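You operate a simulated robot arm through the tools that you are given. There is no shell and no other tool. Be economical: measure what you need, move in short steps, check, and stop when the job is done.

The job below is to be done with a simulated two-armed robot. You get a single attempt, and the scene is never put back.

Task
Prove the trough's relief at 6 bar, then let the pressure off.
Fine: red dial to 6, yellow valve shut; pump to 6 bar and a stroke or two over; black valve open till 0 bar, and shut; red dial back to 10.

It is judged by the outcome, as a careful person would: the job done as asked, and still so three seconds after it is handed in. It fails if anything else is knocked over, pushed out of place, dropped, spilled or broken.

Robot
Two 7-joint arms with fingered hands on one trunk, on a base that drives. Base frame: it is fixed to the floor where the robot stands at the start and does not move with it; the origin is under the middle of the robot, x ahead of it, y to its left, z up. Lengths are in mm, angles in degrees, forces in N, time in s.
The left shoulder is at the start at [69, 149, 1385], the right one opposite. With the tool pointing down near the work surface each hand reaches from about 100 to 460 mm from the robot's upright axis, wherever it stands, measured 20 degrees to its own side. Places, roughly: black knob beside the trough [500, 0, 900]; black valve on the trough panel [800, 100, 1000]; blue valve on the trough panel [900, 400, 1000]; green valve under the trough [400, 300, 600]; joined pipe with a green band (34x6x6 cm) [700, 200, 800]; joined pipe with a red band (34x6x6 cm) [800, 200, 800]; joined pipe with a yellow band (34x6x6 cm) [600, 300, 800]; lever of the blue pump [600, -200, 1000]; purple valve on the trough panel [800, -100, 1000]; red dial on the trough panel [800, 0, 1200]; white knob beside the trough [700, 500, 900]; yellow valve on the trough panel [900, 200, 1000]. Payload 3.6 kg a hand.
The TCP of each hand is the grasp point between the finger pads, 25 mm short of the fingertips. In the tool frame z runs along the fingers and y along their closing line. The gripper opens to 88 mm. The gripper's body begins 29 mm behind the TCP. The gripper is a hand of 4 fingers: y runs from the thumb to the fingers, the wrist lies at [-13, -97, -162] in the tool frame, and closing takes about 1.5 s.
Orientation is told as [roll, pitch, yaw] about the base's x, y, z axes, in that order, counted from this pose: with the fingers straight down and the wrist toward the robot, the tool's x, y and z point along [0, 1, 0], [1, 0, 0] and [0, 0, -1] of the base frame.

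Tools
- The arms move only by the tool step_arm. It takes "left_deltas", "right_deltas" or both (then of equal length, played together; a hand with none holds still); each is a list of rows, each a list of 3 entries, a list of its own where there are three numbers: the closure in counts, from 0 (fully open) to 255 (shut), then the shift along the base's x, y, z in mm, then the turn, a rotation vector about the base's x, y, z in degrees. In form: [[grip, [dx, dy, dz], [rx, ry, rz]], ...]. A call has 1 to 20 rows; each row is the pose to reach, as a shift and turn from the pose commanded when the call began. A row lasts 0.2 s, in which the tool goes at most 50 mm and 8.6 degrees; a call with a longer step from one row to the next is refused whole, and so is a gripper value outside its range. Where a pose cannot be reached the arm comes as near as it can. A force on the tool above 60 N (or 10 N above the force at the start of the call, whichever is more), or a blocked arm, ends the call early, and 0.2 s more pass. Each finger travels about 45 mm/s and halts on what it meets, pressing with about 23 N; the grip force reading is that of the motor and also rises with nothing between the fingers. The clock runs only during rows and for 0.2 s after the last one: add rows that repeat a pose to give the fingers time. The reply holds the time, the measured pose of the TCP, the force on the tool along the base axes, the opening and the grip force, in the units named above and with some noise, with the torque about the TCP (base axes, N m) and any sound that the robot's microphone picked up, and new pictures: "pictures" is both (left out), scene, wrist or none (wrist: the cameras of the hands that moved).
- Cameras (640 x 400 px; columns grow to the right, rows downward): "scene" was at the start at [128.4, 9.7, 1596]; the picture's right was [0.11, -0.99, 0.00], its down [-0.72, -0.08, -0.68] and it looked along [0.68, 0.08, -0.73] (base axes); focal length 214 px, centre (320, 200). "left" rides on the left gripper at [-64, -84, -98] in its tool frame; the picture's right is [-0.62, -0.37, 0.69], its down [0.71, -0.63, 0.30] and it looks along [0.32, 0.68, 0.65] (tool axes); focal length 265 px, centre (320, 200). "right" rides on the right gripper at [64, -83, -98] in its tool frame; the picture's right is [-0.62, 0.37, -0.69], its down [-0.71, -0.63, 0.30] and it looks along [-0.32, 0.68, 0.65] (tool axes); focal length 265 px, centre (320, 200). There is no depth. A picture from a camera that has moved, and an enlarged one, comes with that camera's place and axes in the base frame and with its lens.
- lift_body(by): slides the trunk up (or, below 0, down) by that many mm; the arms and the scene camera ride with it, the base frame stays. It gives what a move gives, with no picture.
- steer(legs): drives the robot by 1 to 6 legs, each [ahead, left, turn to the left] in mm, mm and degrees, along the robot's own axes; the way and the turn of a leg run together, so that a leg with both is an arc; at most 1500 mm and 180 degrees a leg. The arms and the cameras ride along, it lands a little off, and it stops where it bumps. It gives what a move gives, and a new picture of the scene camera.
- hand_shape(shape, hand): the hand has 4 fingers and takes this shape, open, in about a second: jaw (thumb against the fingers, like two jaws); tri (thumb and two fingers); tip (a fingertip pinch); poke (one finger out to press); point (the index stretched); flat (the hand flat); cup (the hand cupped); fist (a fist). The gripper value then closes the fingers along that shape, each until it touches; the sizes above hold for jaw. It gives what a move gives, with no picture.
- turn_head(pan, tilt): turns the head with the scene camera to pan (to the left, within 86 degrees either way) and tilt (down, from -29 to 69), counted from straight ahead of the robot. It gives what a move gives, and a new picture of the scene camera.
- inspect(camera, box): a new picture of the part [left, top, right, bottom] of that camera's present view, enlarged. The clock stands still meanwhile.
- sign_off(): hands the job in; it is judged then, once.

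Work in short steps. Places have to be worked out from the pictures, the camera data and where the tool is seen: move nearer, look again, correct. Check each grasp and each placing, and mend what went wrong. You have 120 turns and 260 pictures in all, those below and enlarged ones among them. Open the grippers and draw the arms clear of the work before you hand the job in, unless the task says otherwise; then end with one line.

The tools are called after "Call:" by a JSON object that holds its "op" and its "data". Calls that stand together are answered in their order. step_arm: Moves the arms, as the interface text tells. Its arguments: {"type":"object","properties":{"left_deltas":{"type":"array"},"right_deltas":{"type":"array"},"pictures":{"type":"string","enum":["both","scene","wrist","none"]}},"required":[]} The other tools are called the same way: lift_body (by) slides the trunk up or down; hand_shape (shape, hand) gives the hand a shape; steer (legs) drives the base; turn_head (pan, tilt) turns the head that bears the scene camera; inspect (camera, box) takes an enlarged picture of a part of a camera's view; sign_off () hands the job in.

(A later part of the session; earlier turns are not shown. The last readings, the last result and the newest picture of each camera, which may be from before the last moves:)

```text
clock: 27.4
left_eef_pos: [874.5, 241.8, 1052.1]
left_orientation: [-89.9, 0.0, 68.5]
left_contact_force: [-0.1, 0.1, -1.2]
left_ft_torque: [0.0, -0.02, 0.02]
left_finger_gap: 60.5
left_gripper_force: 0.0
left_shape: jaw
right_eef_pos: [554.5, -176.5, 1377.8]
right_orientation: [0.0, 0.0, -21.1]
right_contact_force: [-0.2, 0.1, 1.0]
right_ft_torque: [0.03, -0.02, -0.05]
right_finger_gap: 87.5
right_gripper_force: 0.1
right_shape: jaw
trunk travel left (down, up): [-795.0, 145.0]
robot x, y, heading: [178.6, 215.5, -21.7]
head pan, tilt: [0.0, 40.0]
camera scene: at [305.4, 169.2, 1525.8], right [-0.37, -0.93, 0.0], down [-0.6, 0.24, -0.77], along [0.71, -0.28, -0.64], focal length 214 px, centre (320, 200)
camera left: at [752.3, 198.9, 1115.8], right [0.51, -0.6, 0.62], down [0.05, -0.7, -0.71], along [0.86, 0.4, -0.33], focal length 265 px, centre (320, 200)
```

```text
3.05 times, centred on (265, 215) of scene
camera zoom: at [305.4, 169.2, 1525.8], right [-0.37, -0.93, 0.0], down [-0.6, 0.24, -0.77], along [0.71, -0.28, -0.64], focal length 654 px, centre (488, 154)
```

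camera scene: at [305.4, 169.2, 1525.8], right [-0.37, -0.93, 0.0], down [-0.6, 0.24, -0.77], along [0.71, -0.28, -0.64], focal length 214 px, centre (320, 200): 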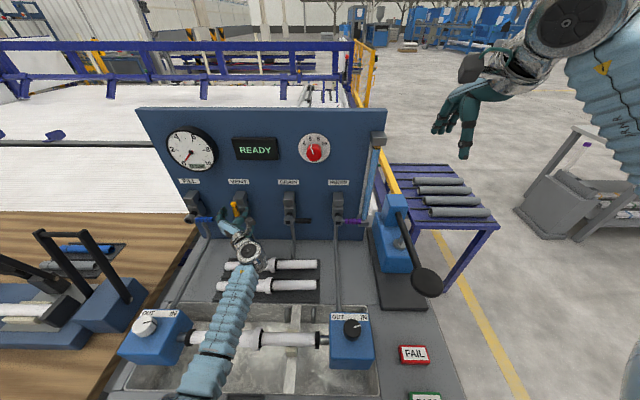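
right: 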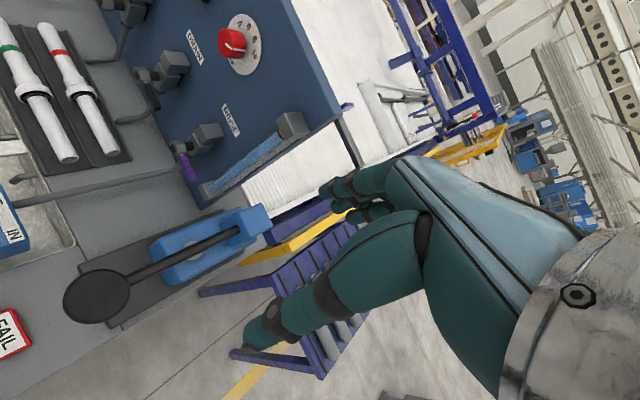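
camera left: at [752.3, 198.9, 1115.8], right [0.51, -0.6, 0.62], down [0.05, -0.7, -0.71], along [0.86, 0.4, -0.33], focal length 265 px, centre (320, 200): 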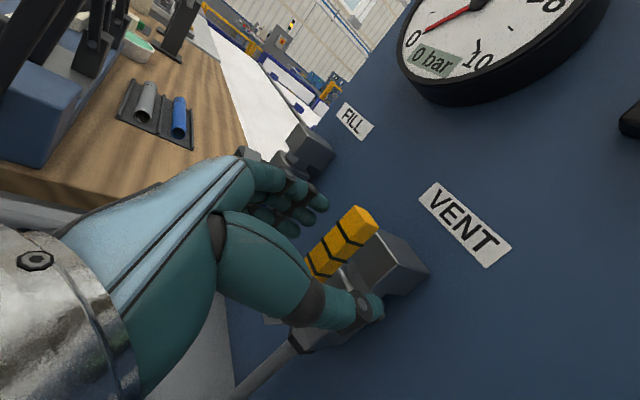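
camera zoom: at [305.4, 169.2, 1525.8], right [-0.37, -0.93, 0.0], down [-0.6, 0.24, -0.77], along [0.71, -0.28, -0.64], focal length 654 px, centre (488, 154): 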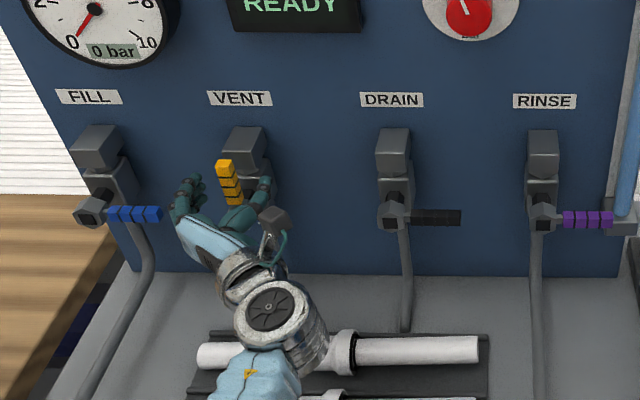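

Straddled well. I close on the lever and swing it 88° clockwise about its pivot.

Call:
{"op": "step_arm", "data": {"left_deltas": [[255, [0, 0, 0], [0, 0, 0]], [255, [0, 0, 0], [0, 0, 0]], [255, [0, 0, 0], [0, 0, 0]], [255, [0, 0, 0], [0, 0, 0]], [255, [0, 0, 0], [0, 0, 0]], [255, [-3, -7.7, -0.6], [7.4, -2.9, 0]], [255, [-6, -15.4, -2.3], [14.9, -5.8, 0]], [255, [-8.9, -22.7, -5.2], [22.3, -8.8, 0]], [255, [-11.6, -29.6, -9.1], [29.8, -11.7, 0]], [255, [-14.1, -35.9, -14], [37.2, -14.6, 0]], [255, [-16.3, -41.5, -19.9], [44.7, -17.5, 0]], [255, [-18.1, -46.3, -26.5], [52.1, -20.4, 0]], [255, [-19.7, -50.2, -33.7], [59.6, -23.4, 0]], [255, [-20.8, -53.2, -41.5], [67, -26.3, 0]], [255, [-21.6, -55, -49.6], [74.5, -29.2, 0]], [255, [-21.9, -55.9, -57.9], [81.9, -32.1, 0]], [255, [-21.9, -55.9, -57.9], [81.9, -32.1, 0]]]}}

Call:
{"op": "inspect", "data": {"camera": "scene", "box": [160, 150, 370, 280]}}

```text
clock: 31.0
left_eef_pos: [854.2, 188.0, 990.9]
left_orientation: [-95.2, -87.7, 73.9]
left_contact_force: [-0.3, 0.2, 1.4]
left_ft_torque: [0.03, 0.03, -0.03]
left_finger_gap: 8.4
left_gripper_force: 22.7
left_shape: jaw
left hand out of reach, approached as far as the arm can: row 6, 7, 8, 9, 10, 11
right_eef_pos: [553.1, -171.4, 1380.8]
right_orientation: [-0.2, -0.2, -21.1]
right_contact_force: [-0.5, -0.2, -0.6]
right_ft_torque: [-0.04, -0.01, -0.02]
right_finger_gap: 87.5
right_gripper_force: 0.1
right_shape: jaw
trunk travel left (down, up): [-795.0, 145.0]
robot x, y, heading: [183.4, 218.3, -21.4]
head pan, tilt: [0.0, 40.0]
camera scene: at [302.1, 176.1, 1526.4], right [-0.37, -0.93, 0.0], down [-0.6, 0.23, -0.77], along [0.71, -0.28, -0.64], focal length 214 px, centre (320, 200)
camera left: at [737.9, 159.7, 910.9], right [0.42, -0.84, -0.34], down [0.54, 0.53, -0.66], along [0.73, 0.09, 0.67], focal length 265 px, centre (320, 200)
```

scene: 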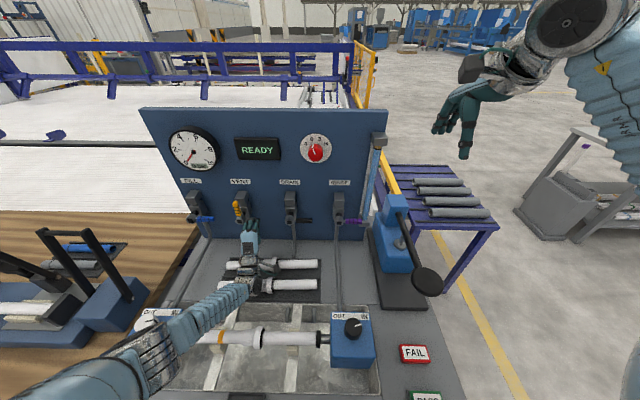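
left: 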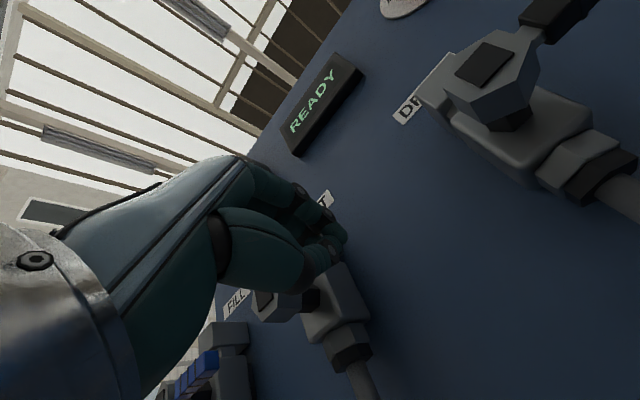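

```text
3.05 times, centred on (265, 215) of scene
camera zoom: at [302.1, 176.1, 1526.4], right [-0.37, -0.93, 0.0], down [-0.6, 0.23, -0.77], along [0.71, -0.28, -0.64], focal length 654 px, centre (488, 154)
```

zoom: 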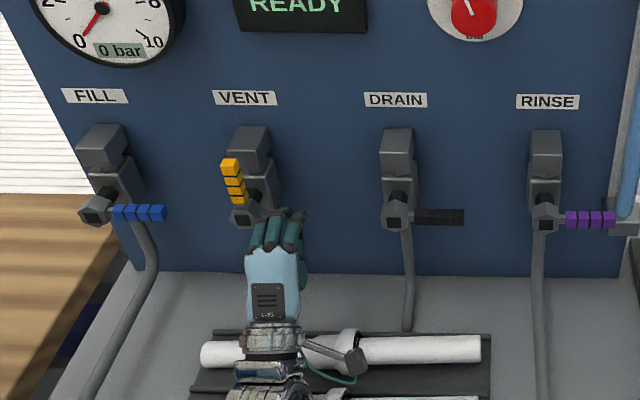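

The arm hit a joint limit and slipped off; lever is unmoved. I'll instead push it: back off, go up to the lever's left side with the hand closed, and look.

Call:
{"op": "step_arm", "data": {"left_deltas": [[255, [-27, 10.6, 0], [0, 0, 0]], [255, [-54, 21, 0], [0, 0, 0]], [255, [-81, 31.8, 0], [0, 0, 0]], [230, [-67, 67, 25], [0, 0, 0]], [200, [-54, 102, 50], [0, 0, 0]], [200, [-40, 137, 75], [0, 0, 0]], [200, [-40, 137, 75], [0, 0, 0]]]}}

Call:
{"op": "inspect", "data": {"camera": "scene", "box": [160, 150, 370, 280]}}

```text
clock: 32.6
left_eef_pos: [820.7, 321.6, 1066.3]
left_orientation: [-84.7, -88.0, 63.4]
left_contact_force: [0.9, -0.6, 0.9]
left_ft_torque: [0.0, 0.01, -0.02]
left_finger_gap: 18.8
left_gripper_force: 0.1
left_shape: jaw
right_eef_pos: [558.5, -177.6, 1375.3]
right_orientation: [0.0, 0.2, -21.0]
right_contact_force: [-0.4, -0.4, -0.1]
right_ft_torque: [0.04, 0.0, 0.0]
right_finger_gap: 87.5
right_gripper_force: 0.2
right_shape: jaw
trunk travel left (down, up): [-795.0, 145.0]
robot x, y, heading: [186.2, 216.8, -21.6]
head pan, tilt: [0.0, 40.0]
camera scene: at [307.9, 167.1, 1525.5], right [-0.37, -0.93, 0.0], down [-0.6, 0.24, -0.76], along [0.71, -0.28, -0.64], focal length 214 px, centre (320, 200)
camera left: at [703.9, 293.4, 985.3], right [0.41, -0.84, -0.35], down [0.53, 0.53, -0.66], along [0.74, 0.09, 0.67], focal length 265 px, centre (320, 200)
```

scene: 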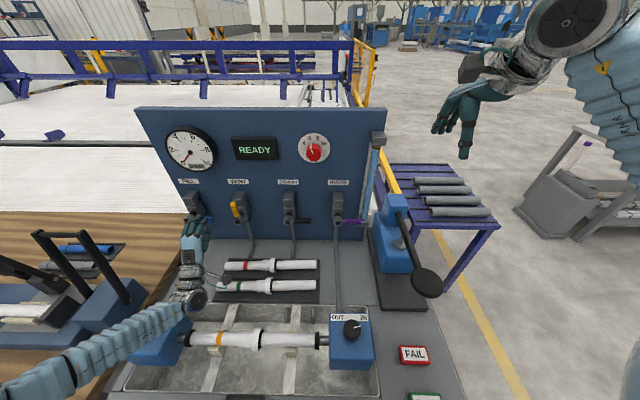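
left: 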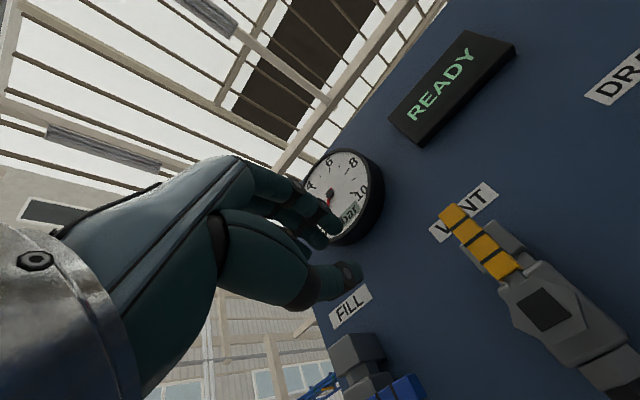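

```text
3.05 times, centred on (265, 215) of scene
camera zoom: at [307.9, 167.1, 1525.5], right [-0.37, -0.93, 0.0], down [-0.6, 0.24, -0.76], along [0.71, -0.28, -0.64], focal length 654 px, centre (488, 154)
```

zoom: 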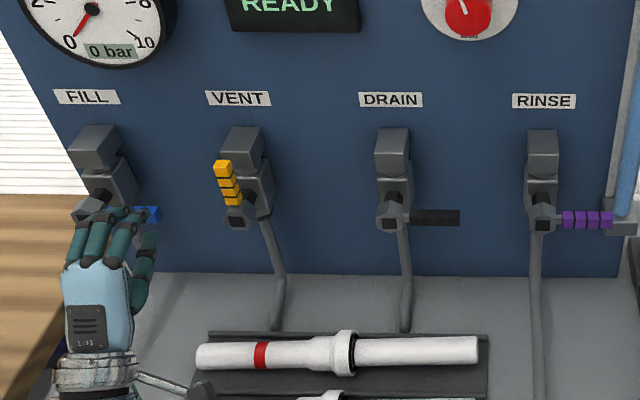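

The hand's right side faces the lever with about 30 mm clearance, well above the blue lever. I advance 85 mm and push right about 70 mm.

Call:
{"op": "step_arm", "data": {"left_deltas": [[255, [26, -10, 0], [0, 0, 0]], [255, [53, -21, 0], [0, 0, 0]], [255, [79, -31, 0], [0, 0, 0]], [255, [73, -47, 0], [0, 0, 0]], [255, [66, -64, 0], [0, 0, 0]], [255, [60, -80, -3], [0, 0, 0]], [255, [53.5, -96, -8], [0, 0, 0]], [255, [53.5, -96, -8], [0, 0, 0]]]}}

Call:
{"op": "inspect", "data": {"camera": "scene", "box": [160, 150, 370, 280]}}

```text
clock: 34.4
left_eef_pos: [868.0, 225.5, 1059.6]
left_orientation: [-87.4, -87.7, 66.0]
left_contact_force: [0.8, 0.9, -0.2]
left_ft_torque: [-0.03, 0.0, -0.01]
left_finger_gap: 0.0
left_gripper_force: 23.5
left_shape: jaw
right_eef_pos: [556.4, -177.1, 1377.9]
right_orientation: [0.0, -0.1, -21.2]
right_contact_force: [0.3, -1.0, -0.4]
right_ft_torque: [0.01, 0.0, 0.01]
right_finger_gap: 87.6
right_gripper_force: 0.1
right_shape: jaw
trunk travel left (down, up): [-795.0, 145.0]
robot x, y, heading: [182.7, 218.4, -21.5]
head pan, tilt: [0.0, 40.0]
camera scene: at [306.5, 169.8, 1525.8], right [-0.37, -0.93, 0.0], down [-0.6, 0.24, -0.77], along [0.71, -0.28, -0.64], focal length 214 px, centre (320, 200)
camera left: at [752.0, 197.0, 978.2], right [0.41, -0.84, -0.35], down [0.53, 0.53, -0.66], along [0.74, 0.09, 0.67], focal length 265 px, centre (320, 200)
```

scene: 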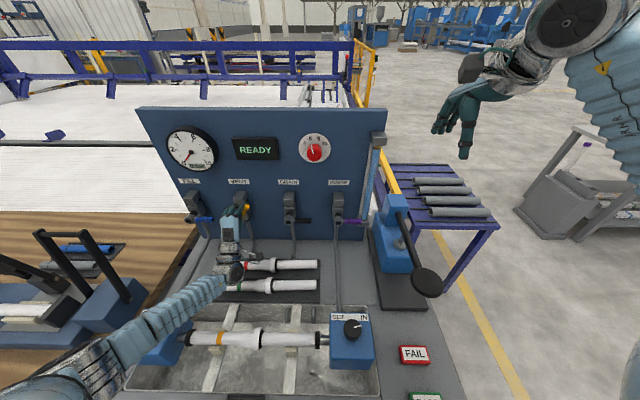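
left: 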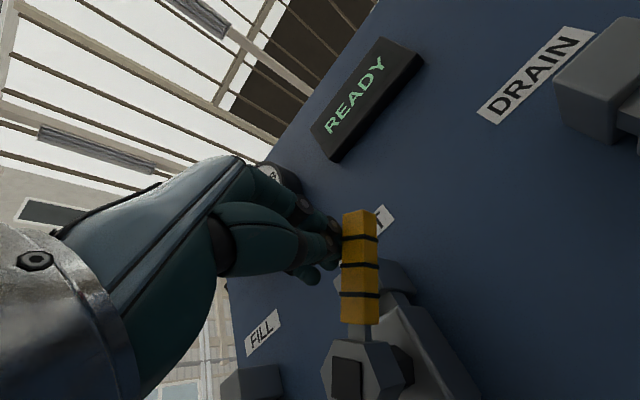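

```text
3.05 times, centred on (265, 215) of scene
camera zoom: at [306.5, 169.8, 1525.8], right [-0.37, -0.93, 0.0], down [-0.6, 0.24, -0.77], along [0.71, -0.28, -0.64], focal length 654 px, centre (488, 154)
```

zoom: 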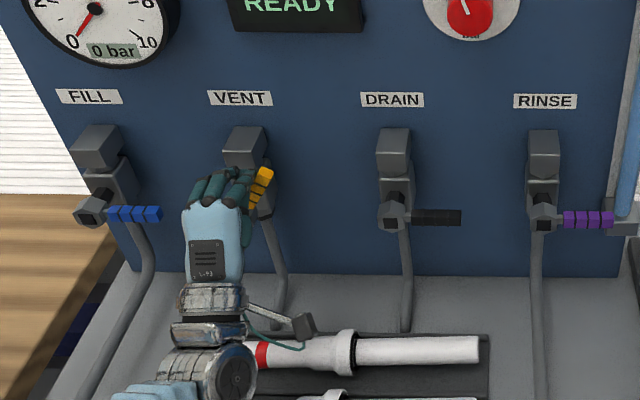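

The lever is swinging with little force. I continue the push right and down along its arc.

Call:
{"op": "step_arm", "data": {"left_deltas": [[255, [-6.6, -16.8, -6], [0, 0, 0]], [255, [-13.5, -34.4, -15], [0, 0, 0]], [255, [-17.9, -45.6, -28], [0, 0, 0]], [255, [-19, -48.4, -38], [0, 0, 0]], [255, [-19, -48.4, -48], [0, 0, 0]], [255, [-19, -48.4, -54], [0, 0, 0]], [255, [-19, -48.4, -54], [0, 0, 0]]]}}

Call:
{"op": "inspect", "data": {"camera": "scene", "box": [160, 150, 370, 280]}}

```text
clock: 36.0
left_eef_pos: [845.8, 175.8, 1008.8]
left_orientation: [-101.8, -87.8, 80.5]
left_contact_force: [0.2, 0.9, 17.9]
left_ft_torque: [0.07, -0.37, 0.0]
left_finger_gap: 0.1
left_gripper_force: 22.6
left_shape: jaw
right_eef_pos: [552.5, -175.9, 1378.5]
right_orientation: [0.0, -0.1, -21.1]
right_contact_force: [-0.5, 0.9, 0.6]
right_ft_torque: [-0.02, 0.03, 0.03]
right_finger_gap: 87.9
right_gripper_force: 0.0
right_shape: jaw
trunk travel left (down, up): [-795.0, 145.0]
robot x, y, heading: [184.2, 215.9, -21.3]
head pan, tilt: [0.0, 40.0]
camera scene: at [301.9, 170.1, 1526.4], right [-0.37, -0.93, 0.0], down [-0.6, 0.24, -0.77], along [0.71, -0.28, -0.64], focal length 214 px, centre (320, 200)
camera left: at [732.0, 147.2, 927.8], right [0.42, -0.84, -0.34], down [0.54, 0.53, -0.65], along [0.73, 0.09, 0.68], focal length 265 px, centre (320, 200)
```

scene: 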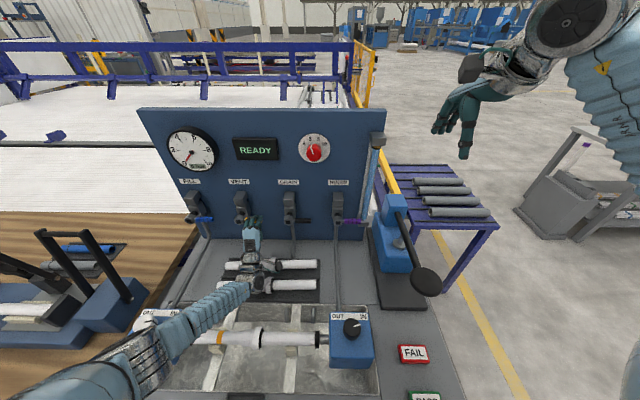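
left: 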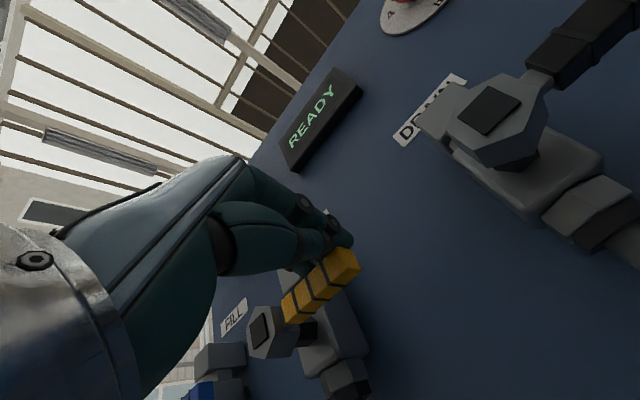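

```text
3.05 times, centred on (265, 215) of scene
camera zoom: at [301.9, 170.1, 1526.4], right [-0.37, -0.93, 0.0], down [-0.6, 0.24, -0.77], along [0.71, -0.28, -0.64], focal length 654 px, centre (488, 154)
```

zoom: 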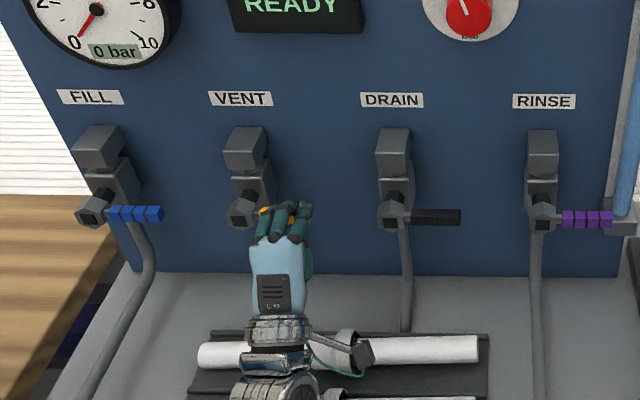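

Nearly horizontal, with 18 N back-pressure. I press 15 mm further to find the stop.

Call:
{"op": "step_arm", "data": {"left_deltas": [[255, [0, 0, -6], [0, 0, 0]], [255, [0, 0, -12], [0, 0, 0]], [255, [0, 0, -16], [0, 0, 0]], [255, [0, 0, -16], [0, 0, 0]]], "pictures": "wrist"}}

Call:
{"op": "inspect", "data": {"camera": "scene", "box": [160, 150, 370, 280]}}

```text
clock: 37.0
left_eef_pos: [844.1, 174.1, 997.6]
left_orientation: [-116.4, -87.6, 94.8]
left_contact_force: [-7.1, -4.7, 33.1]
left_ft_torque: [0.12, -0.83, -0.08]
left_finger_gap: 0.0
left_gripper_force: 22.7
left_shape: jaw
right_eef_pos: [548.2, -177.7, 1379.5]
right_orientation: [0.1, -0.3, -21.1]
right_contact_force: [-0.2, -0.1, 0.5]
right_ft_torque: [0.0, -0.03, -0.01]
right_finger_gap: 87.7
right_gripper_force: 0.1
right_shape: jaw
trunk travel left (down, up): [-795.0, 145.0]
robot x, y, heading: [180.2, 215.5, -21.5]
head pan, tilt: [0.0, 40.0]
camera left: at [729.8, 146.2, 914.9], right [0.42, -0.85, -0.33], down [0.55, 0.53, -0.65], along [0.72, 0.09, 0.68], focal length 265 px, centre (320, 200)
```

left: 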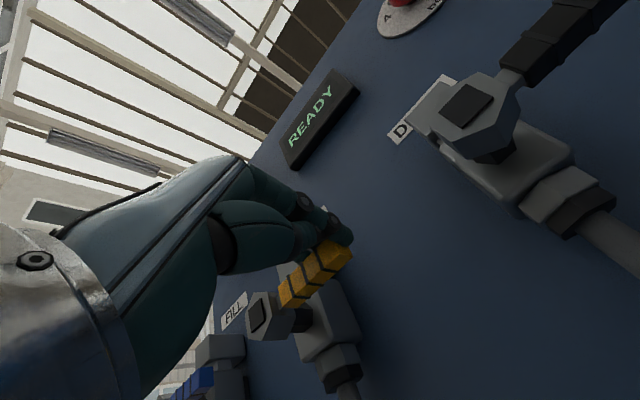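

```text
3.05 times, centred on (265, 215) of scene
camera zoom: at [296.9, 168.8, 1526.6], right [-0.37, -0.93, 0.0], down [-0.59, 0.24, -0.77], along [0.72, -0.28, -0.64], focal length 654 px, centre (488, 154)
```

zoom: 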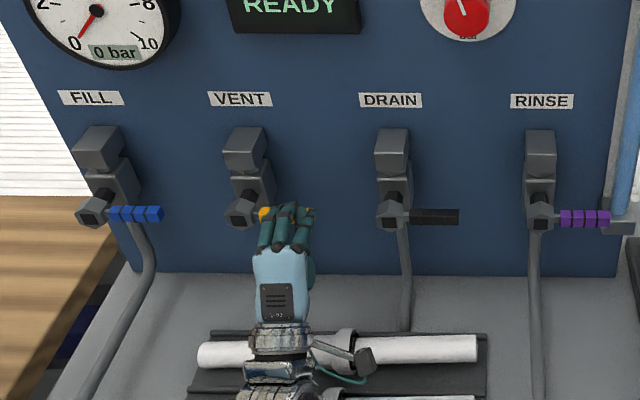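

I lift off and back away to see where the yellow lever settles.

Call:
{"op": "step_arm", "data": {"left_deltas": [[255, [0, 0, 20], [0, 0, 0]], [255, [0, 0, 40], [0, 0, 0]], [255, [-35, 14, 40], [0, 0, 0]], [255, [-75, 29, 40], [0, 0, 0]], [255, [-110, 43, 40], [0, 0, 0]], [255, [-110, 43, 40], [0, 0, 0]]]}}

Call:
{"op": "inspect", "data": {"camera": "scene", "box": [160, 150, 370, 280]}}

```text
clock: 38.4
left_eef_pos: [741.1, 222.0, 1025.5]
left_orientation: [-87.9, -87.7, 66.6]
left_contact_force: [0.1, -0.3, 0.4]
left_ft_torque: [0.02, -0.01, 0.0]
left_finger_gap: 0.1
left_gripper_force: 23.3
left_shape: jaw
right_eef_pos: [557.7, -176.0, 1379.8]
right_orientation: [0.0, 0.0, -21.1]
right_contact_force: [0.2, -0.2, 0.3]
right_ft_torque: [0.02, 0.01, 0.0]
right_finger_gap: 87.8
right_gripper_force: 0.0
right_shape: jaw
trunk travel left (down, up): [-795.0, 145.0]
robot x, y, heading: [180.7, 219.8, -21.5]
head pan, tilt: [0.0, 40.0]
camera scene: at [306.6, 170.4, 1525.8], right [-0.37, -0.93, 0.0], down [-0.6, 0.23, -0.77], along [0.71, -0.28, -0.64], focal length 214 px, centre (320, 200)
camera left: at [624.8, 194.2, 944.0], right [0.42, -0.84, -0.35], down [0.53, 0.53, -0.66], along [0.74, 0.09, 0.67], focal length 265 px, centre (320, 200)
```

scene: 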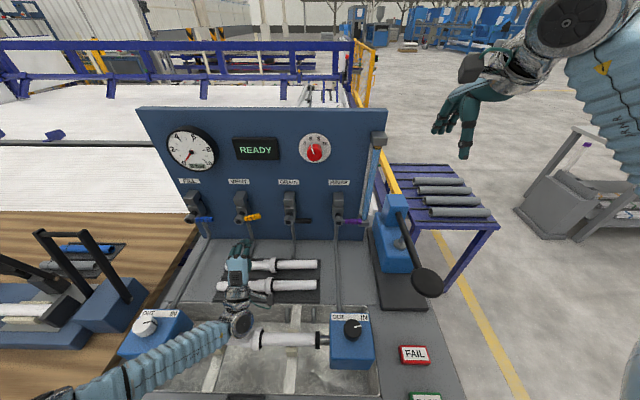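
left: 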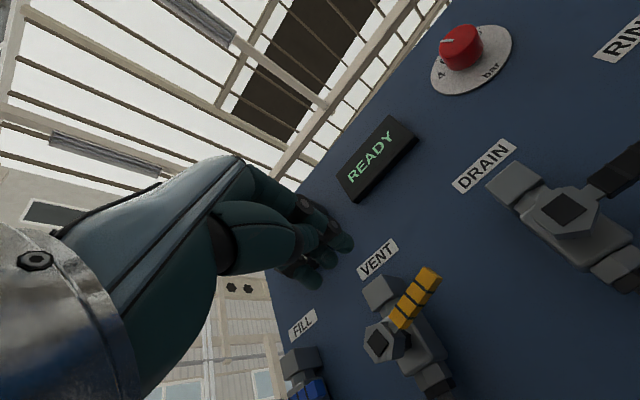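

```text
3.05 times, centred on (265, 215) of scene
camera zoom: at [306.6, 170.4, 1525.8], right [-0.37, -0.93, 0.0], down [-0.6, 0.23, -0.77], along [0.71, -0.28, -0.64], focal length 654 px, centre (488, 154)
```

zoom: 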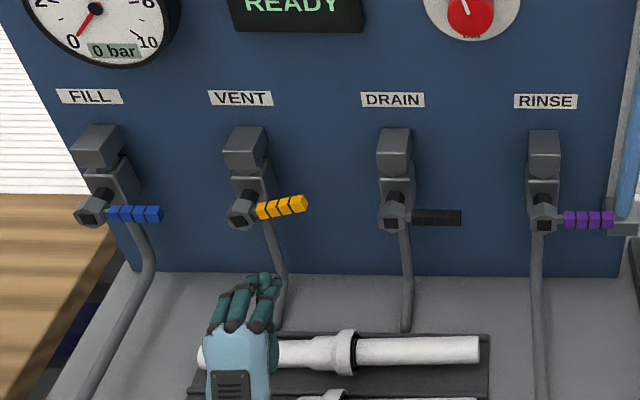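

Yellow is still ~13° above horizontal. I go back over its outer end, a little deeper, and press down further.

Call:
{"op": "step_arm", "data": {"left_deltas": [[255, [0, 0, 20], [0, 0, 0]], [255, [38, -17, 25], [0, 0, 0]], [255, [77, -34, 25], [0, 0, 0]], [255, [115.5, -50.7, 25], [0, 0, 0]], [255, [115.5, -50.7, 5], [0, 0, 0]], [255, [115.5, -50.7, -15], [0, 0, 0]], [255, [115.5, -50.7, -25], [0, 0, 0]], [255, [115.5, -50.7, -33], [0, 0, 0]], [255, [115.5, -50.7, -40], [0, 0, 0]], [255, [115.5, -50.7, -46], [0, 0, 0]], [255, [115.5, -50.7, -46], [0, 0, 0]]]}}

Call:
{"op": "inspect", "data": {"camera": "scene", "box": [160, 150, 370, 280]}}

```text
clock: 40.8
left_eef_pos: [851.9, 166.4, 995.4]
left_orientation: [-124.0, -87.3, 102.8]
left_contact_force: [1.1, -2.7, 42.8]
left_ft_torque: [0.29, -0.61, -0.19]
left_finger_gap: 0.2
left_gripper_force: 22.8
left_shape: jaw
right_eef_pos: [547.5, -176.5, 1381.2]
right_orientation: [0.1, -0.3, -21.1]
right_contact_force: [-0.8, 0.2, -1.0]
right_ft_torque: [-0.03, -0.02, 0.0]
right_finger_gap: 87.7
right_gripper_force: 0.1
right_shape: jaw
trunk travel left (down, up): [-795.0, 145.0]
robot x, y, heading: [178.9, 215.5, -21.6]
head pan, tilt: [0.0, 40.0]
camera scene: at [296.7, 169.4, 1526.8], right [-0.37, -0.93, 0.0], down [-0.59, 0.24, -0.77], along [0.72, -0.28, -0.64], focal length 214 px, centre (320, 200)
camera left: at [737.0, 138.3, 911.2], right [0.42, -0.85, -0.33], down [0.55, 0.52, -0.65], along [0.72, 0.1, 0.69], focal length 265 px, centre (320, 200)
```

scene: 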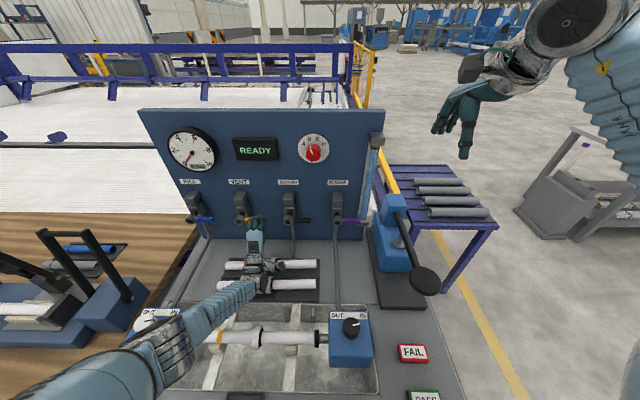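
left: 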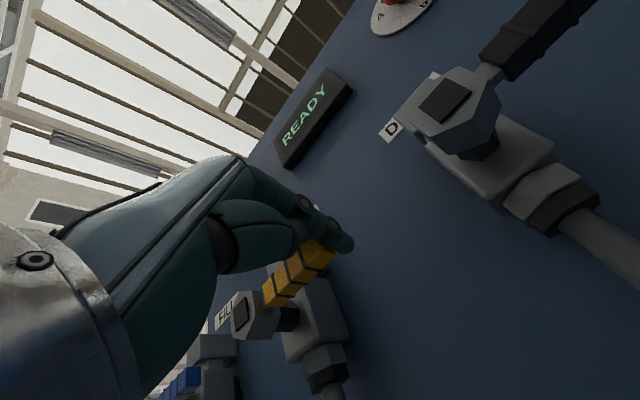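

```text
3.05 times, centred on (265, 215) of scene
camera zoom: at [296.7, 169.4, 1526.8], right [-0.37, -0.93, 0.0], down [-0.59, 0.24, -0.77], along [0.72, -0.28, -0.64], focal length 654 px, centre (488, 154)
```

zoom: 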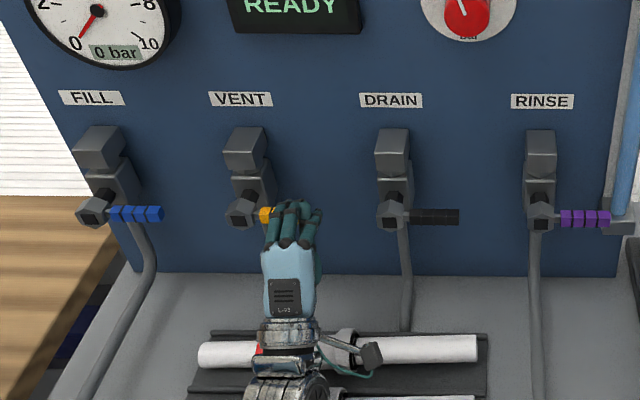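

43 N now and lower. I press another 10 mm, then lift off and look.

Call:
{"op": "step_arm", "data": {"left_deltas": [[255, [0, 0, -5], [0, 0, 0]], [255, [0, 0, -10], [0, 0, 0]], [255, [0, 0, -13], [0, 0, 0]], [255, [0, 0, -13], [0, 0, 0]]], "pictures": "none"}}

Call:
{"op": "step_arm", "data": {"left_deltas": [[255, [0, 0, 25], [0, 0, 0]], [255, [0, 0, 55], [0, 0, 0]], [255, [-35, 14, 60], [0, 0, 0]], [255, [-75, 29, 60], [0, 0, 0]], [255, [-115, 45, 60], [0, 0, 0]], [255, [-115, 45, 60], [0, 0, 0]]]}}

Call:
{"op": "inspect", "data": {"camera": "scene", "box": [160, 150, 370, 280]}}

```text
clock: 41.8
left_eef_pos: [849.8, 167.1, 983.3]
left_orientation: [-129.2, -87.2, 107.9]
left_contact_force: [-6.0, 0.6, 45.2]
left_ft_torque: [0.21, -0.91, -0.11]
left_finger_gap: 0.0
left_gripper_force: 23.2
left_shape: jaw
right_eef_pos: [547.2, -175.9, 1379.4]
right_orientation: [0.2, -0.3, -21.1]
right_contact_force: [-0.2, 0.1, 0.2]
right_ft_torque: [0.02, 0.0, 0.01]
right_finger_gap: 87.7
right_gripper_force: 0.0
right_shape: jaw
trunk travel left (down, up): [-795.0, 145.0]
robot x, y, heading: [178.6, 216.2, -21.3]
head pan, tilt: [0.0, 40.0]
```

```text
clock: 43.2
left_eef_pos: [739.6, 212.4, 1031.5]
left_orientation: [-89.4, -87.8, 68.2]
left_contact_force: [0.0, 0.7, 0.2]
left_ft_torque: [-0.01, -0.02, 0.01]
left_finger_gap: 0.0
left_gripper_force: 23.2
left_shape: jaw
right_eef_pos: [556.1, -175.6, 1377.5]
right_orientation: [0.0, 0.0, -21.1]
right_contact_force: [0.1, -0.4, 0.3]
right_ft_torque: [0.02, -0.01, -0.01]
right_finger_gap: 88.0
right_gripper_force: 0.1
right_shape: jaw
trunk travel left (down, up): [-795.0, 145.0]
robot x, y, heading: [182.3, 219.3, -21.6]
head pan, tilt: [0.0, 40.0]
camera scene: at [304.8, 169.6, 1525.9], right [-0.37, -0.93, 0.0], down [-0.6, 0.24, -0.77], along [0.71, -0.28, -0.64], focal length 214 px, centre (320, 200)
camera left: at [624.1, 184.3, 951.7], right [0.42, -0.84, -0.35], down [0.53, 0.53, -0.66], along [0.74, 0.09, 0.67], focal length 265 px, centre (320, 200)
```

scene: 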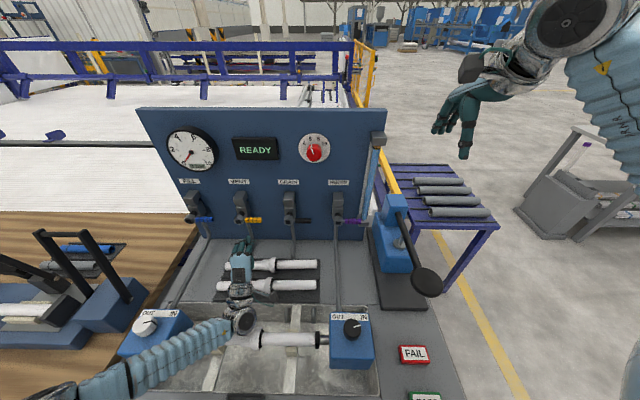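
left: 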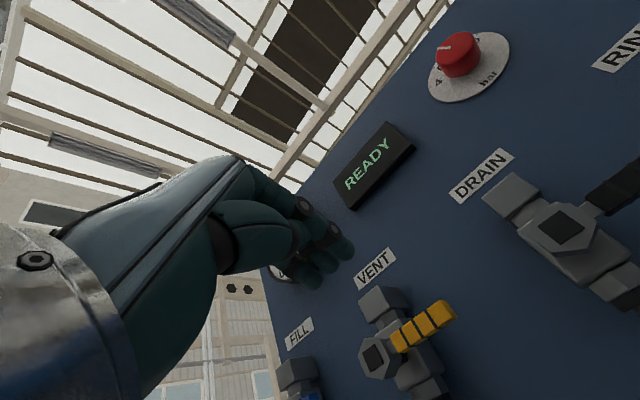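

```text
3.05 times, centred on (265, 215) of scene
camera zoom: at [304.8, 169.6, 1525.9], right [-0.37, -0.93, 0.0], down [-0.6, 0.24, -0.77], along [0.71, -0.28, -0.64], focal length 654 px, centre (488, 154)
```

zoom: 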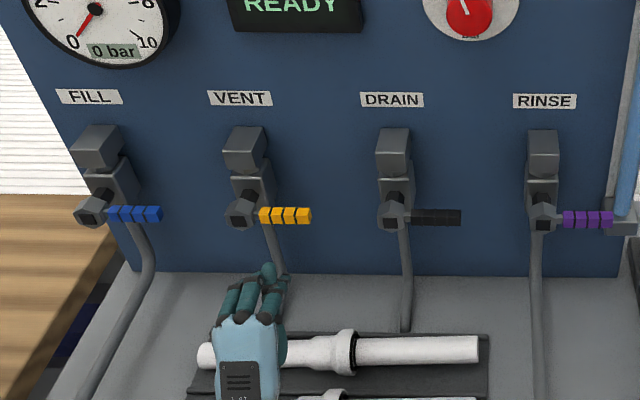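

Yellow is now level like the others (shut). Now the pump: I zoom on it from the scene and right cameras.

Call:
{"op": "inspect", "data": {"camera": "scene", "box": [350, 180, 470, 330]}}

Call:
{"op": "inspect", "data": {"camera": "right", "box": [0, 0, 640, 400]}}

```text
2.67 times, centred on (410, 255) of scene
camera zoom: at [304.8, 169.6, 1525.9], right [-0.37, -0.93, 0.0], down [-0.6, 0.24, -0.77], along [0.71, -0.28, -0.64], focal length 572 px, centre (80, 53)
```

zoom: 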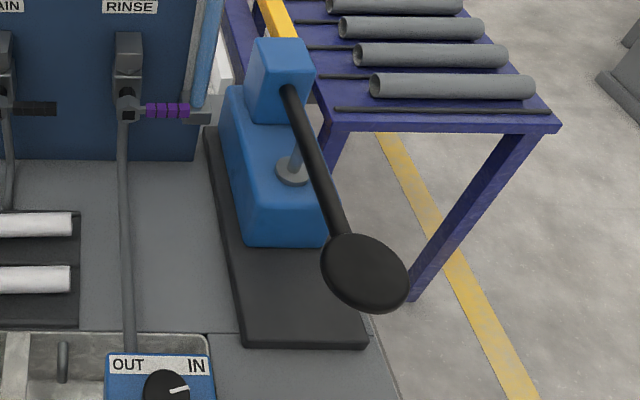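

```text
1.00 times, centred on (320, 200) of right (not enlarged: the box is as wide or as high as the picture)
camera zoom: at [499.6, -87.1, 1475.4], right [0.12, -0.71, 0.69], down [-0.85, -0.44, -0.3], along [0.52, -0.55, -0.65], focal length 265 px, centre (320, 200)
```

zoom: 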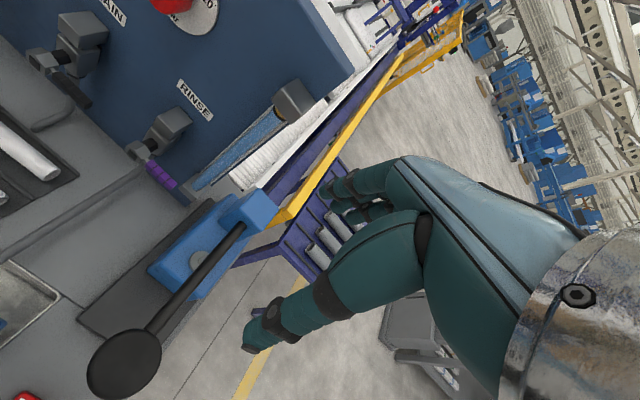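

The pump lever runs from a pivot at about [715,-290,1003] to a round pad at about [467,-190,1010–1025]. I bring the closed right hand, fingers down, above the pad to try a press.

Call:
{"op": "step_arm", "data": {"right_deltas": [[255, [-11, -2, -38], [0, 0, 0]], [255, [-22, -3, -76], [0, 0, 0]], [255, [-33, -5, -114], [0, 0, 0]], [255, [-45, -7, -152], [0, 0, 0]], [255, [-56, -8, -190], [0, 0, 0]], [255, [-67, -10, -228], [0, 0, 0]], [255, [-78, -12, -265], [0, 0, 0]], [255, [-89, -13.4, -300], [0, 0, 0]], [255, [-89, -13.4, -300], [0, 0, 0]]]}}

Call:
{"op": "inspect", "data": {"camera": "scene", "box": [350, 180, 510, 330]}}

```text
clock: 45.2
left_eef_pos: [741.4, 211.8, 1032.4]
left_orientation: [-88.3, -87.8, 67.2]
left_contact_force: [0.0, -0.4, 0.1]
left_ft_torque: [0.01, -0.01, -0.02]
left_finger_gap: 0.0
left_gripper_force: 22.8
left_shape: jaw
right_eef_pos: [466.2, -186.8, 1077.4]
right_orientation: [0.0, 0.0, -21.1]
right_contact_force: [0.7, 0.0, 0.6]
right_ft_torque: [-0.02, 0.01, -0.01]
right_finger_gap: 0.0
right_gripper_force: 23.0
right_shape: jaw
trunk travel left (down, up): [-795.0, 145.0]
robot x, y, heading: [179.5, 222.1, -21.6]
head pan, tilt: [0.0, 40.0]
camera scene: at [306.3, 170.0, 1525.8], right [-0.37, -0.93, 0.0], down [-0.6, 0.24, -0.77], along [0.71, -0.28, -0.64], focal length 214 px, centre (320, 200)
camera right: at [411.1, -97.9, 1174.7], right [0.12, -0.71, 0.69], down [-0.85, -0.44, -0.3], along [0.52, -0.55, -0.65], focal length 265 px, centre (320, 200)
```

scene: 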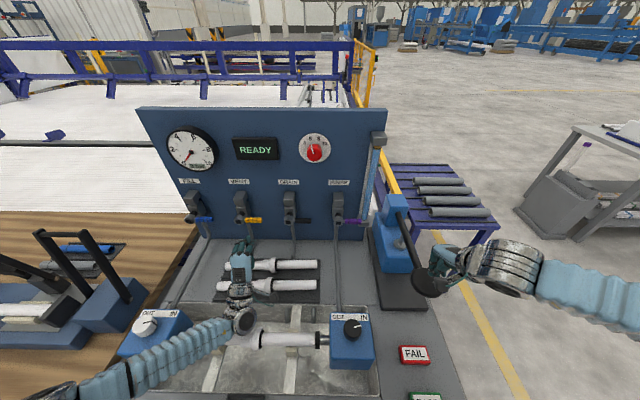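
right: 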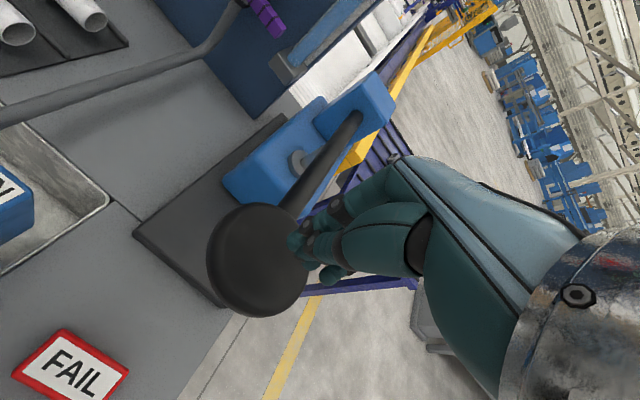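

```text
2.67 times, centred on (430, 255) of scene
camera zoom: at [306.3, 170.0, 1525.8], right [-0.37, -0.93, 0.0], down [-0.6, 0.24, -0.77], along [0.71, -0.28, -0.64], focal length 572 px, centre (27, 53)
```

zoom: 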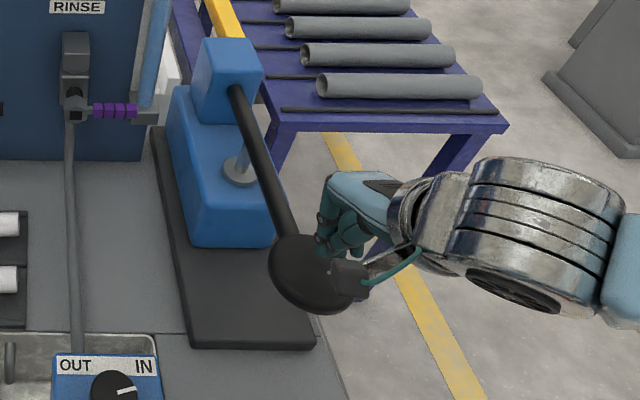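

Better triangulation puts the pad at [469,-186,1014], straight under the hand. I press down gently and watch the force.

Call:
{"op": "step_arm", "data": {"right_deltas": [[255, [0, 0, -15], [0, 0, 0]], [255, [0, 0, -30], [0, 0, 0]], [255, [0, 0, -40], [0, 0, 0]], [255, [0, 0, -50], [0, 0, 0]], [255, [0, 0, -60], [0, 0, 0]], [255, [0, 0, -60], [0, 0, 0]]]}}

Call:
{"op": "inspect", "data": {"camera": "scene", "box": [350, 180, 510, 330]}}

```text
clock: 46.6
left_eef_pos: [741.5, 212.0, 1031.8]
left_orientation: [-88.7, -87.9, 67.4]
left_contact_force: [0.5, -0.8, 0.0]
left_ft_torque: [0.03, -0.01, -0.02]
left_finger_gap: 0.1
left_gripper_force: 22.8
left_shape: jaw
right_eef_pos: [468.0, -186.4, 1019.2]
right_orientation: [0.0, 0.0, -21.3]
right_contact_force: [0.1, -0.4, 1.4]
right_ft_torque: [-0.02, 0.02, 0.03]
right_finger_gap: 0.0
right_gripper_force: 22.7
right_shape: jaw
trunk travel left (down, up): [-795.0, 145.0]
robot x, y, heading: [178.7, 217.3, -21.5]
head pan, tilt: [0.0, 40.0]
camera scene: at [305.8, 169.6, 1525.8], right [-0.37, -0.93, 0.0], down [-0.6, 0.24, -0.77], along [0.71, -0.28, -0.64], focal length 214 px, centre (320, 200)
camera right: at [412.2, -98.3, 1115.3], right [0.12, -0.71, 0.69], down [-0.85, -0.44, -0.3], along [0.52, -0.55, -0.65], focal length 265 px, centre (320, 200)
```

scene: 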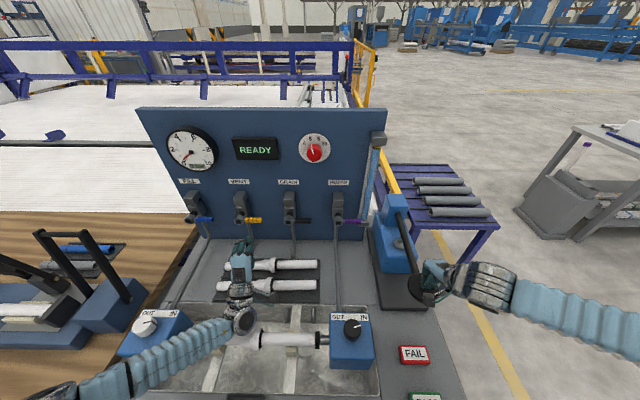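
right: 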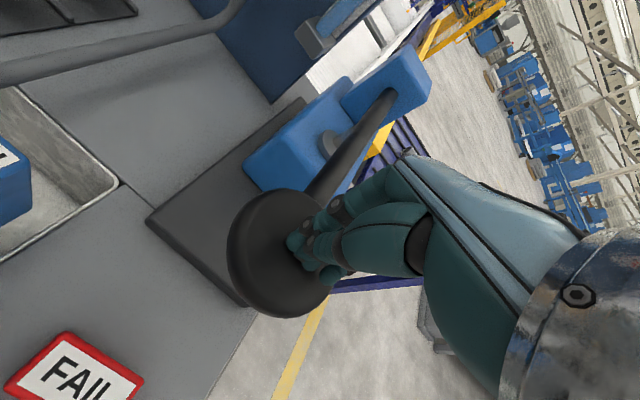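

```text
2.67 times, centred on (430, 255) of scene
camera zoom: at [305.8, 169.6, 1525.8], right [-0.37, -0.93, 0.0], down [-0.6, 0.24, -0.77], along [0.71, -0.28, -0.64], focal length 572 px, centre (27, 53)
```

zoom: 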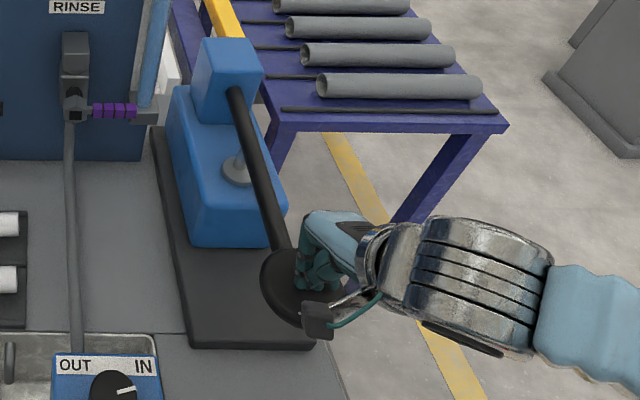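

The lever follows down with little force. I continue the stroke downward another 70 mm.

Call:
{"op": "step_arm", "data": {"right_deltas": [[255, [0, 0, -15], [0, 0, 0]], [255, [0, 0, -30], [0, 0, 0]], [255, [0, 0, -45], [0, 0, 0]], [255, [0, 0, -60], [0, 0, 0]], [255, [0, 0, -70], [0, 0, 0]], [255, [0, 0, -70], [0, 0, 0]]]}}

Call:
{"op": "inspect", "data": {"camera": "scene", "box": [130, 100, 330, 220]}}

```text
clock: 47.8
left_eef_pos: [736.2, 215.7, 1035.2]
left_orientation: [-97.0, -87.8, 75.6]
left_contact_force: [0.6, 0.3, 0.0]
left_ft_torque: [-0.01, -0.01, 0.02]
left_finger_gap: 0.0
left_gripper_force: 22.7
left_shape: jaw
right_eef_pos: [472.2, -189.0, 964.4]
right_orientation: [-0.2, -2.5, -20.7]
right_contact_force: [-25.0, 7.4, 42.8]
right_ft_torque: [0.26, 0.8, 0.03]
right_finger_gap: 0.0
right_gripper_force: 22.8
right_shape: jaw
trunk travel left (down, up): [-795.0, 145.0]
robot x, y, heading: [180.0, 219.5, -21.4]
head pan, tilt: [0.0, 40.0]
stopped in row 6 (right hand): the force on the tool passed its limit (the readings are from after the stop); the commanded pose is now the measured one
camera scene: at [298.6, 173.6, 1526.9], right [-0.37, -0.93, 0.0], down [-0.59, 0.23, -0.77], along [0.72, -0.28, -0.64], focal length 214 px, centre (320, 200)
camera right: at [412.9, -97.8, 1057.7], right [0.1, -0.7, 0.71], down [-0.83, -0.45, -0.33], along [0.55, -0.56, -0.62], focal length 265 px, centre (320, 200)
```

scene: 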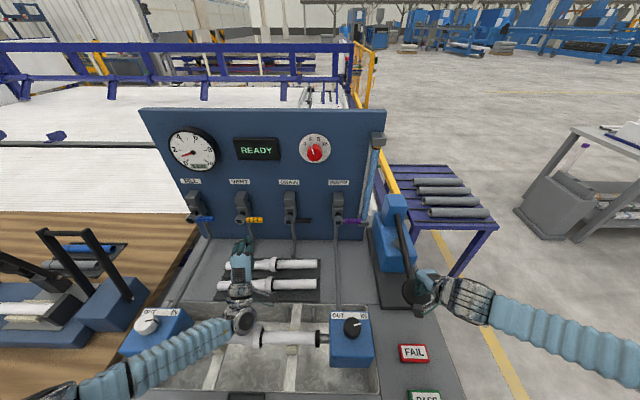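
right: 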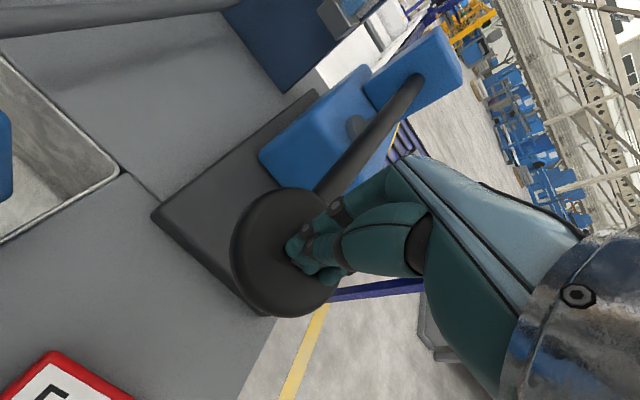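

```text
3.20 times, centred on (230, 160) of scene
camera zoom: at [298.6, 173.6, 1526.9], right [-0.37, -0.93, 0.0], down [-0.59, 0.23, -0.77], along [0.72, -0.28, -0.64], focal length 686 px, centre (608, 328)
```

zoom: 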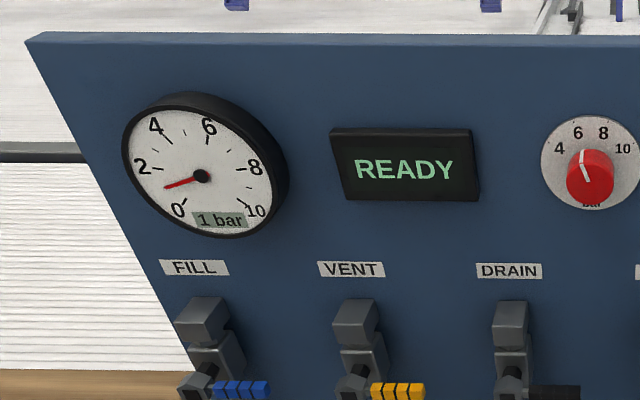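

One stroke gave 1 bar; bottom of stroke is at TCP z≈966. I raise the hand 90 mm to see whether the lever springs back.

Call:
{"op": "step_arm", "data": {"right_deltas": [[255, [-3, 2, 20], [0, 0, 0]], [255, [-3, 2, 45], [0, 0, 0]], [255, [-3, 2, 70], [0, 0, 0]], [255, [-3, 2, 95], [0, 0, 0]], [255, [-3, 2, 95], [0, 0, 0]]], "pictures": "wrist"}}

Call:
{"op": "inspect", "data": {"camera": "scene", "box": [130, 100, 330, 220]}}

```text
clock: 49.0
left_eef_pos: [738.7, 212.0, 1033.0]
left_orientation: [-90.5, -87.9, 69.2]
left_contact_force: [0.5, 0.2, 0.8]
left_ft_torque: [-0.03, 0.02, 0.01]
left_finger_gap: 0.0
left_gripper_force: 23.2
left_shape: jaw
right_eef_pos: [469.7, -193.8, 1052.3]
right_orientation: [-0.3, -1.8, -21.0]
right_contact_force: [0.0, -0.6, 0.0]
right_ft_torque: [-0.01, -0.02, -0.01]
right_finger_gap: 0.0
right_gripper_force: 23.1
right_shape: jaw
trunk travel left (down, up): [-795.0, 145.0]
robot x, y, heading: [179.5, 214.1, -21.5]
head pan, tilt: [0.0, 40.0]
camera right: at [413.0, -102.5, 1147.7], right [0.1, -0.7, 0.71], down [-0.84, -0.45, -0.32], along [0.54, -0.56, -0.63], focal length 265 px, centre (320, 200)
```

right: 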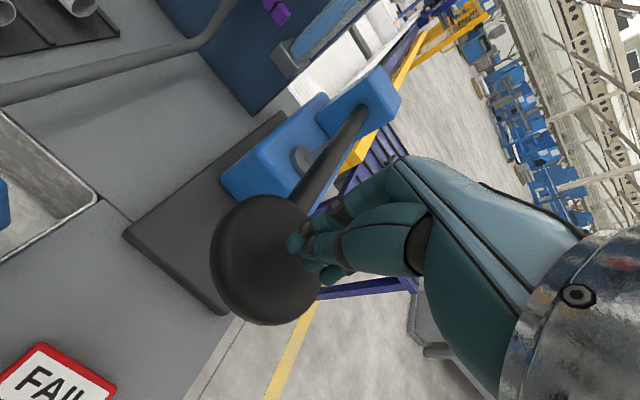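

```text
3.20 times, centred on (230, 160) of scene
camera zoom: at [304.1, 170.0, 1526.0], right [-0.37, -0.93, 0.0], down [-0.6, 0.24, -0.77], along [0.71, -0.28, -0.64], focal length 686 px, centre (608, 328)
```

zoom: 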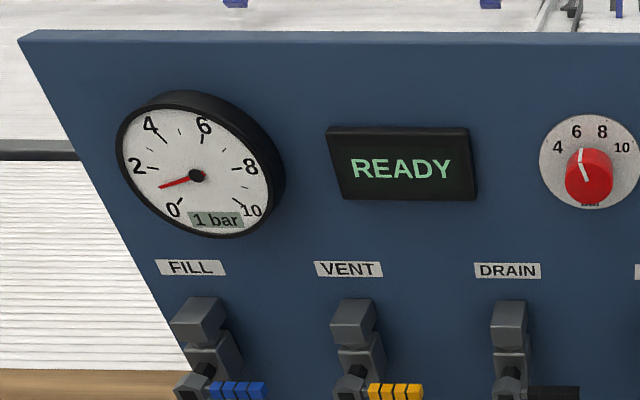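

The lever springs back and pressure holds at 1 bar. I make two more strokes, stopping just at the bottom.

Call:
{"op": "step_arm", "data": {"right_deltas": [[255, [0, 0, -30], [0, 0, 0]], [255, [0, 0, -60], [0, 0, 0]], [255, [0, 0, -78], [0, 0, 0]], [255, [0, 0, -88], [0, 0, 0]], [255, [0, 0, -88], [0, 0, 0]], [255, [0, 0, -45], [0, 0, 0]], [255, [0, 0, 0], [0, 0, 0]], [255, [0, 0, 0], [0, 0, 0]], [255, [0, 0, -30], [0, 0, 0]], [255, [0, 0, -60], [0, 0, 0]], [255, [0, 0, -78], [0, 0, 0]], [255, [0, 0, -88], [0, 0, 0]], [255, [0, 0, -88], [0, 0, 0]], [255, [0, 0, -45], [0, 0, 0]], [255, [0, 0, 0], [0, 0, 0]], [255, [0, 0, 0], [0, 0, 0]]], "pictures": "none"}}

Call:
{"op": "inspect", "data": {"camera": "scene", "box": [130, 100, 330, 220]}}

```text
clock: 52.4
left_eef_pos: [742.0, 212.6, 1032.9]
left_orientation: [-87.8, -87.9, 66.4]
left_contact_force: [-0.5, -0.5, -0.3]
left_ft_torque: [0.0, 0.0, 0.0]
left_finger_gap: 0.0
left_gripper_force: 22.9
left_shape: jaw
right_eef_pos: [472.9, -189.9, 1050.7]
right_orientation: [-0.3, -1.6, -21.0]
right_contact_force: [-1.4, 0.6, 0.5]
right_ft_torque: [0.04, -0.02, 0.02]
right_finger_gap: 0.0
right_gripper_force: 23.4
right_shape: jaw
trunk travel left (down, up): [-795.0, 145.0]
robot x, y, heading: [179.0, 216.7, -21.6]
head pan, tilt: [0.0, 40.0]
```

```text
3.20 times, centred on (230, 160) of scene
camera zoom: at [306.4, 168.8, 1525.7], right [-0.37, -0.93, 0.0], down [-0.6, 0.24, -0.77], along [0.71, -0.28, -0.64], focal length 686 px, centre (608, 328)
```

zoom: 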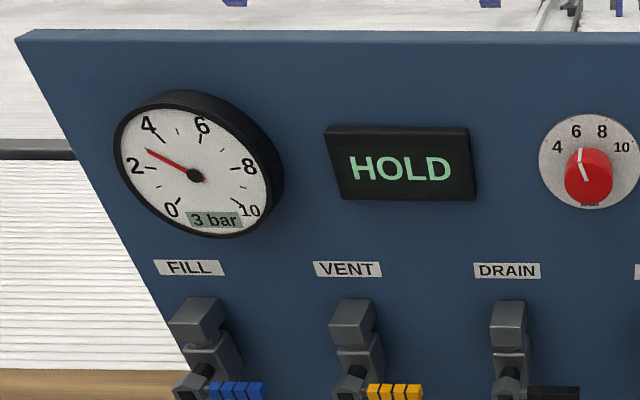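

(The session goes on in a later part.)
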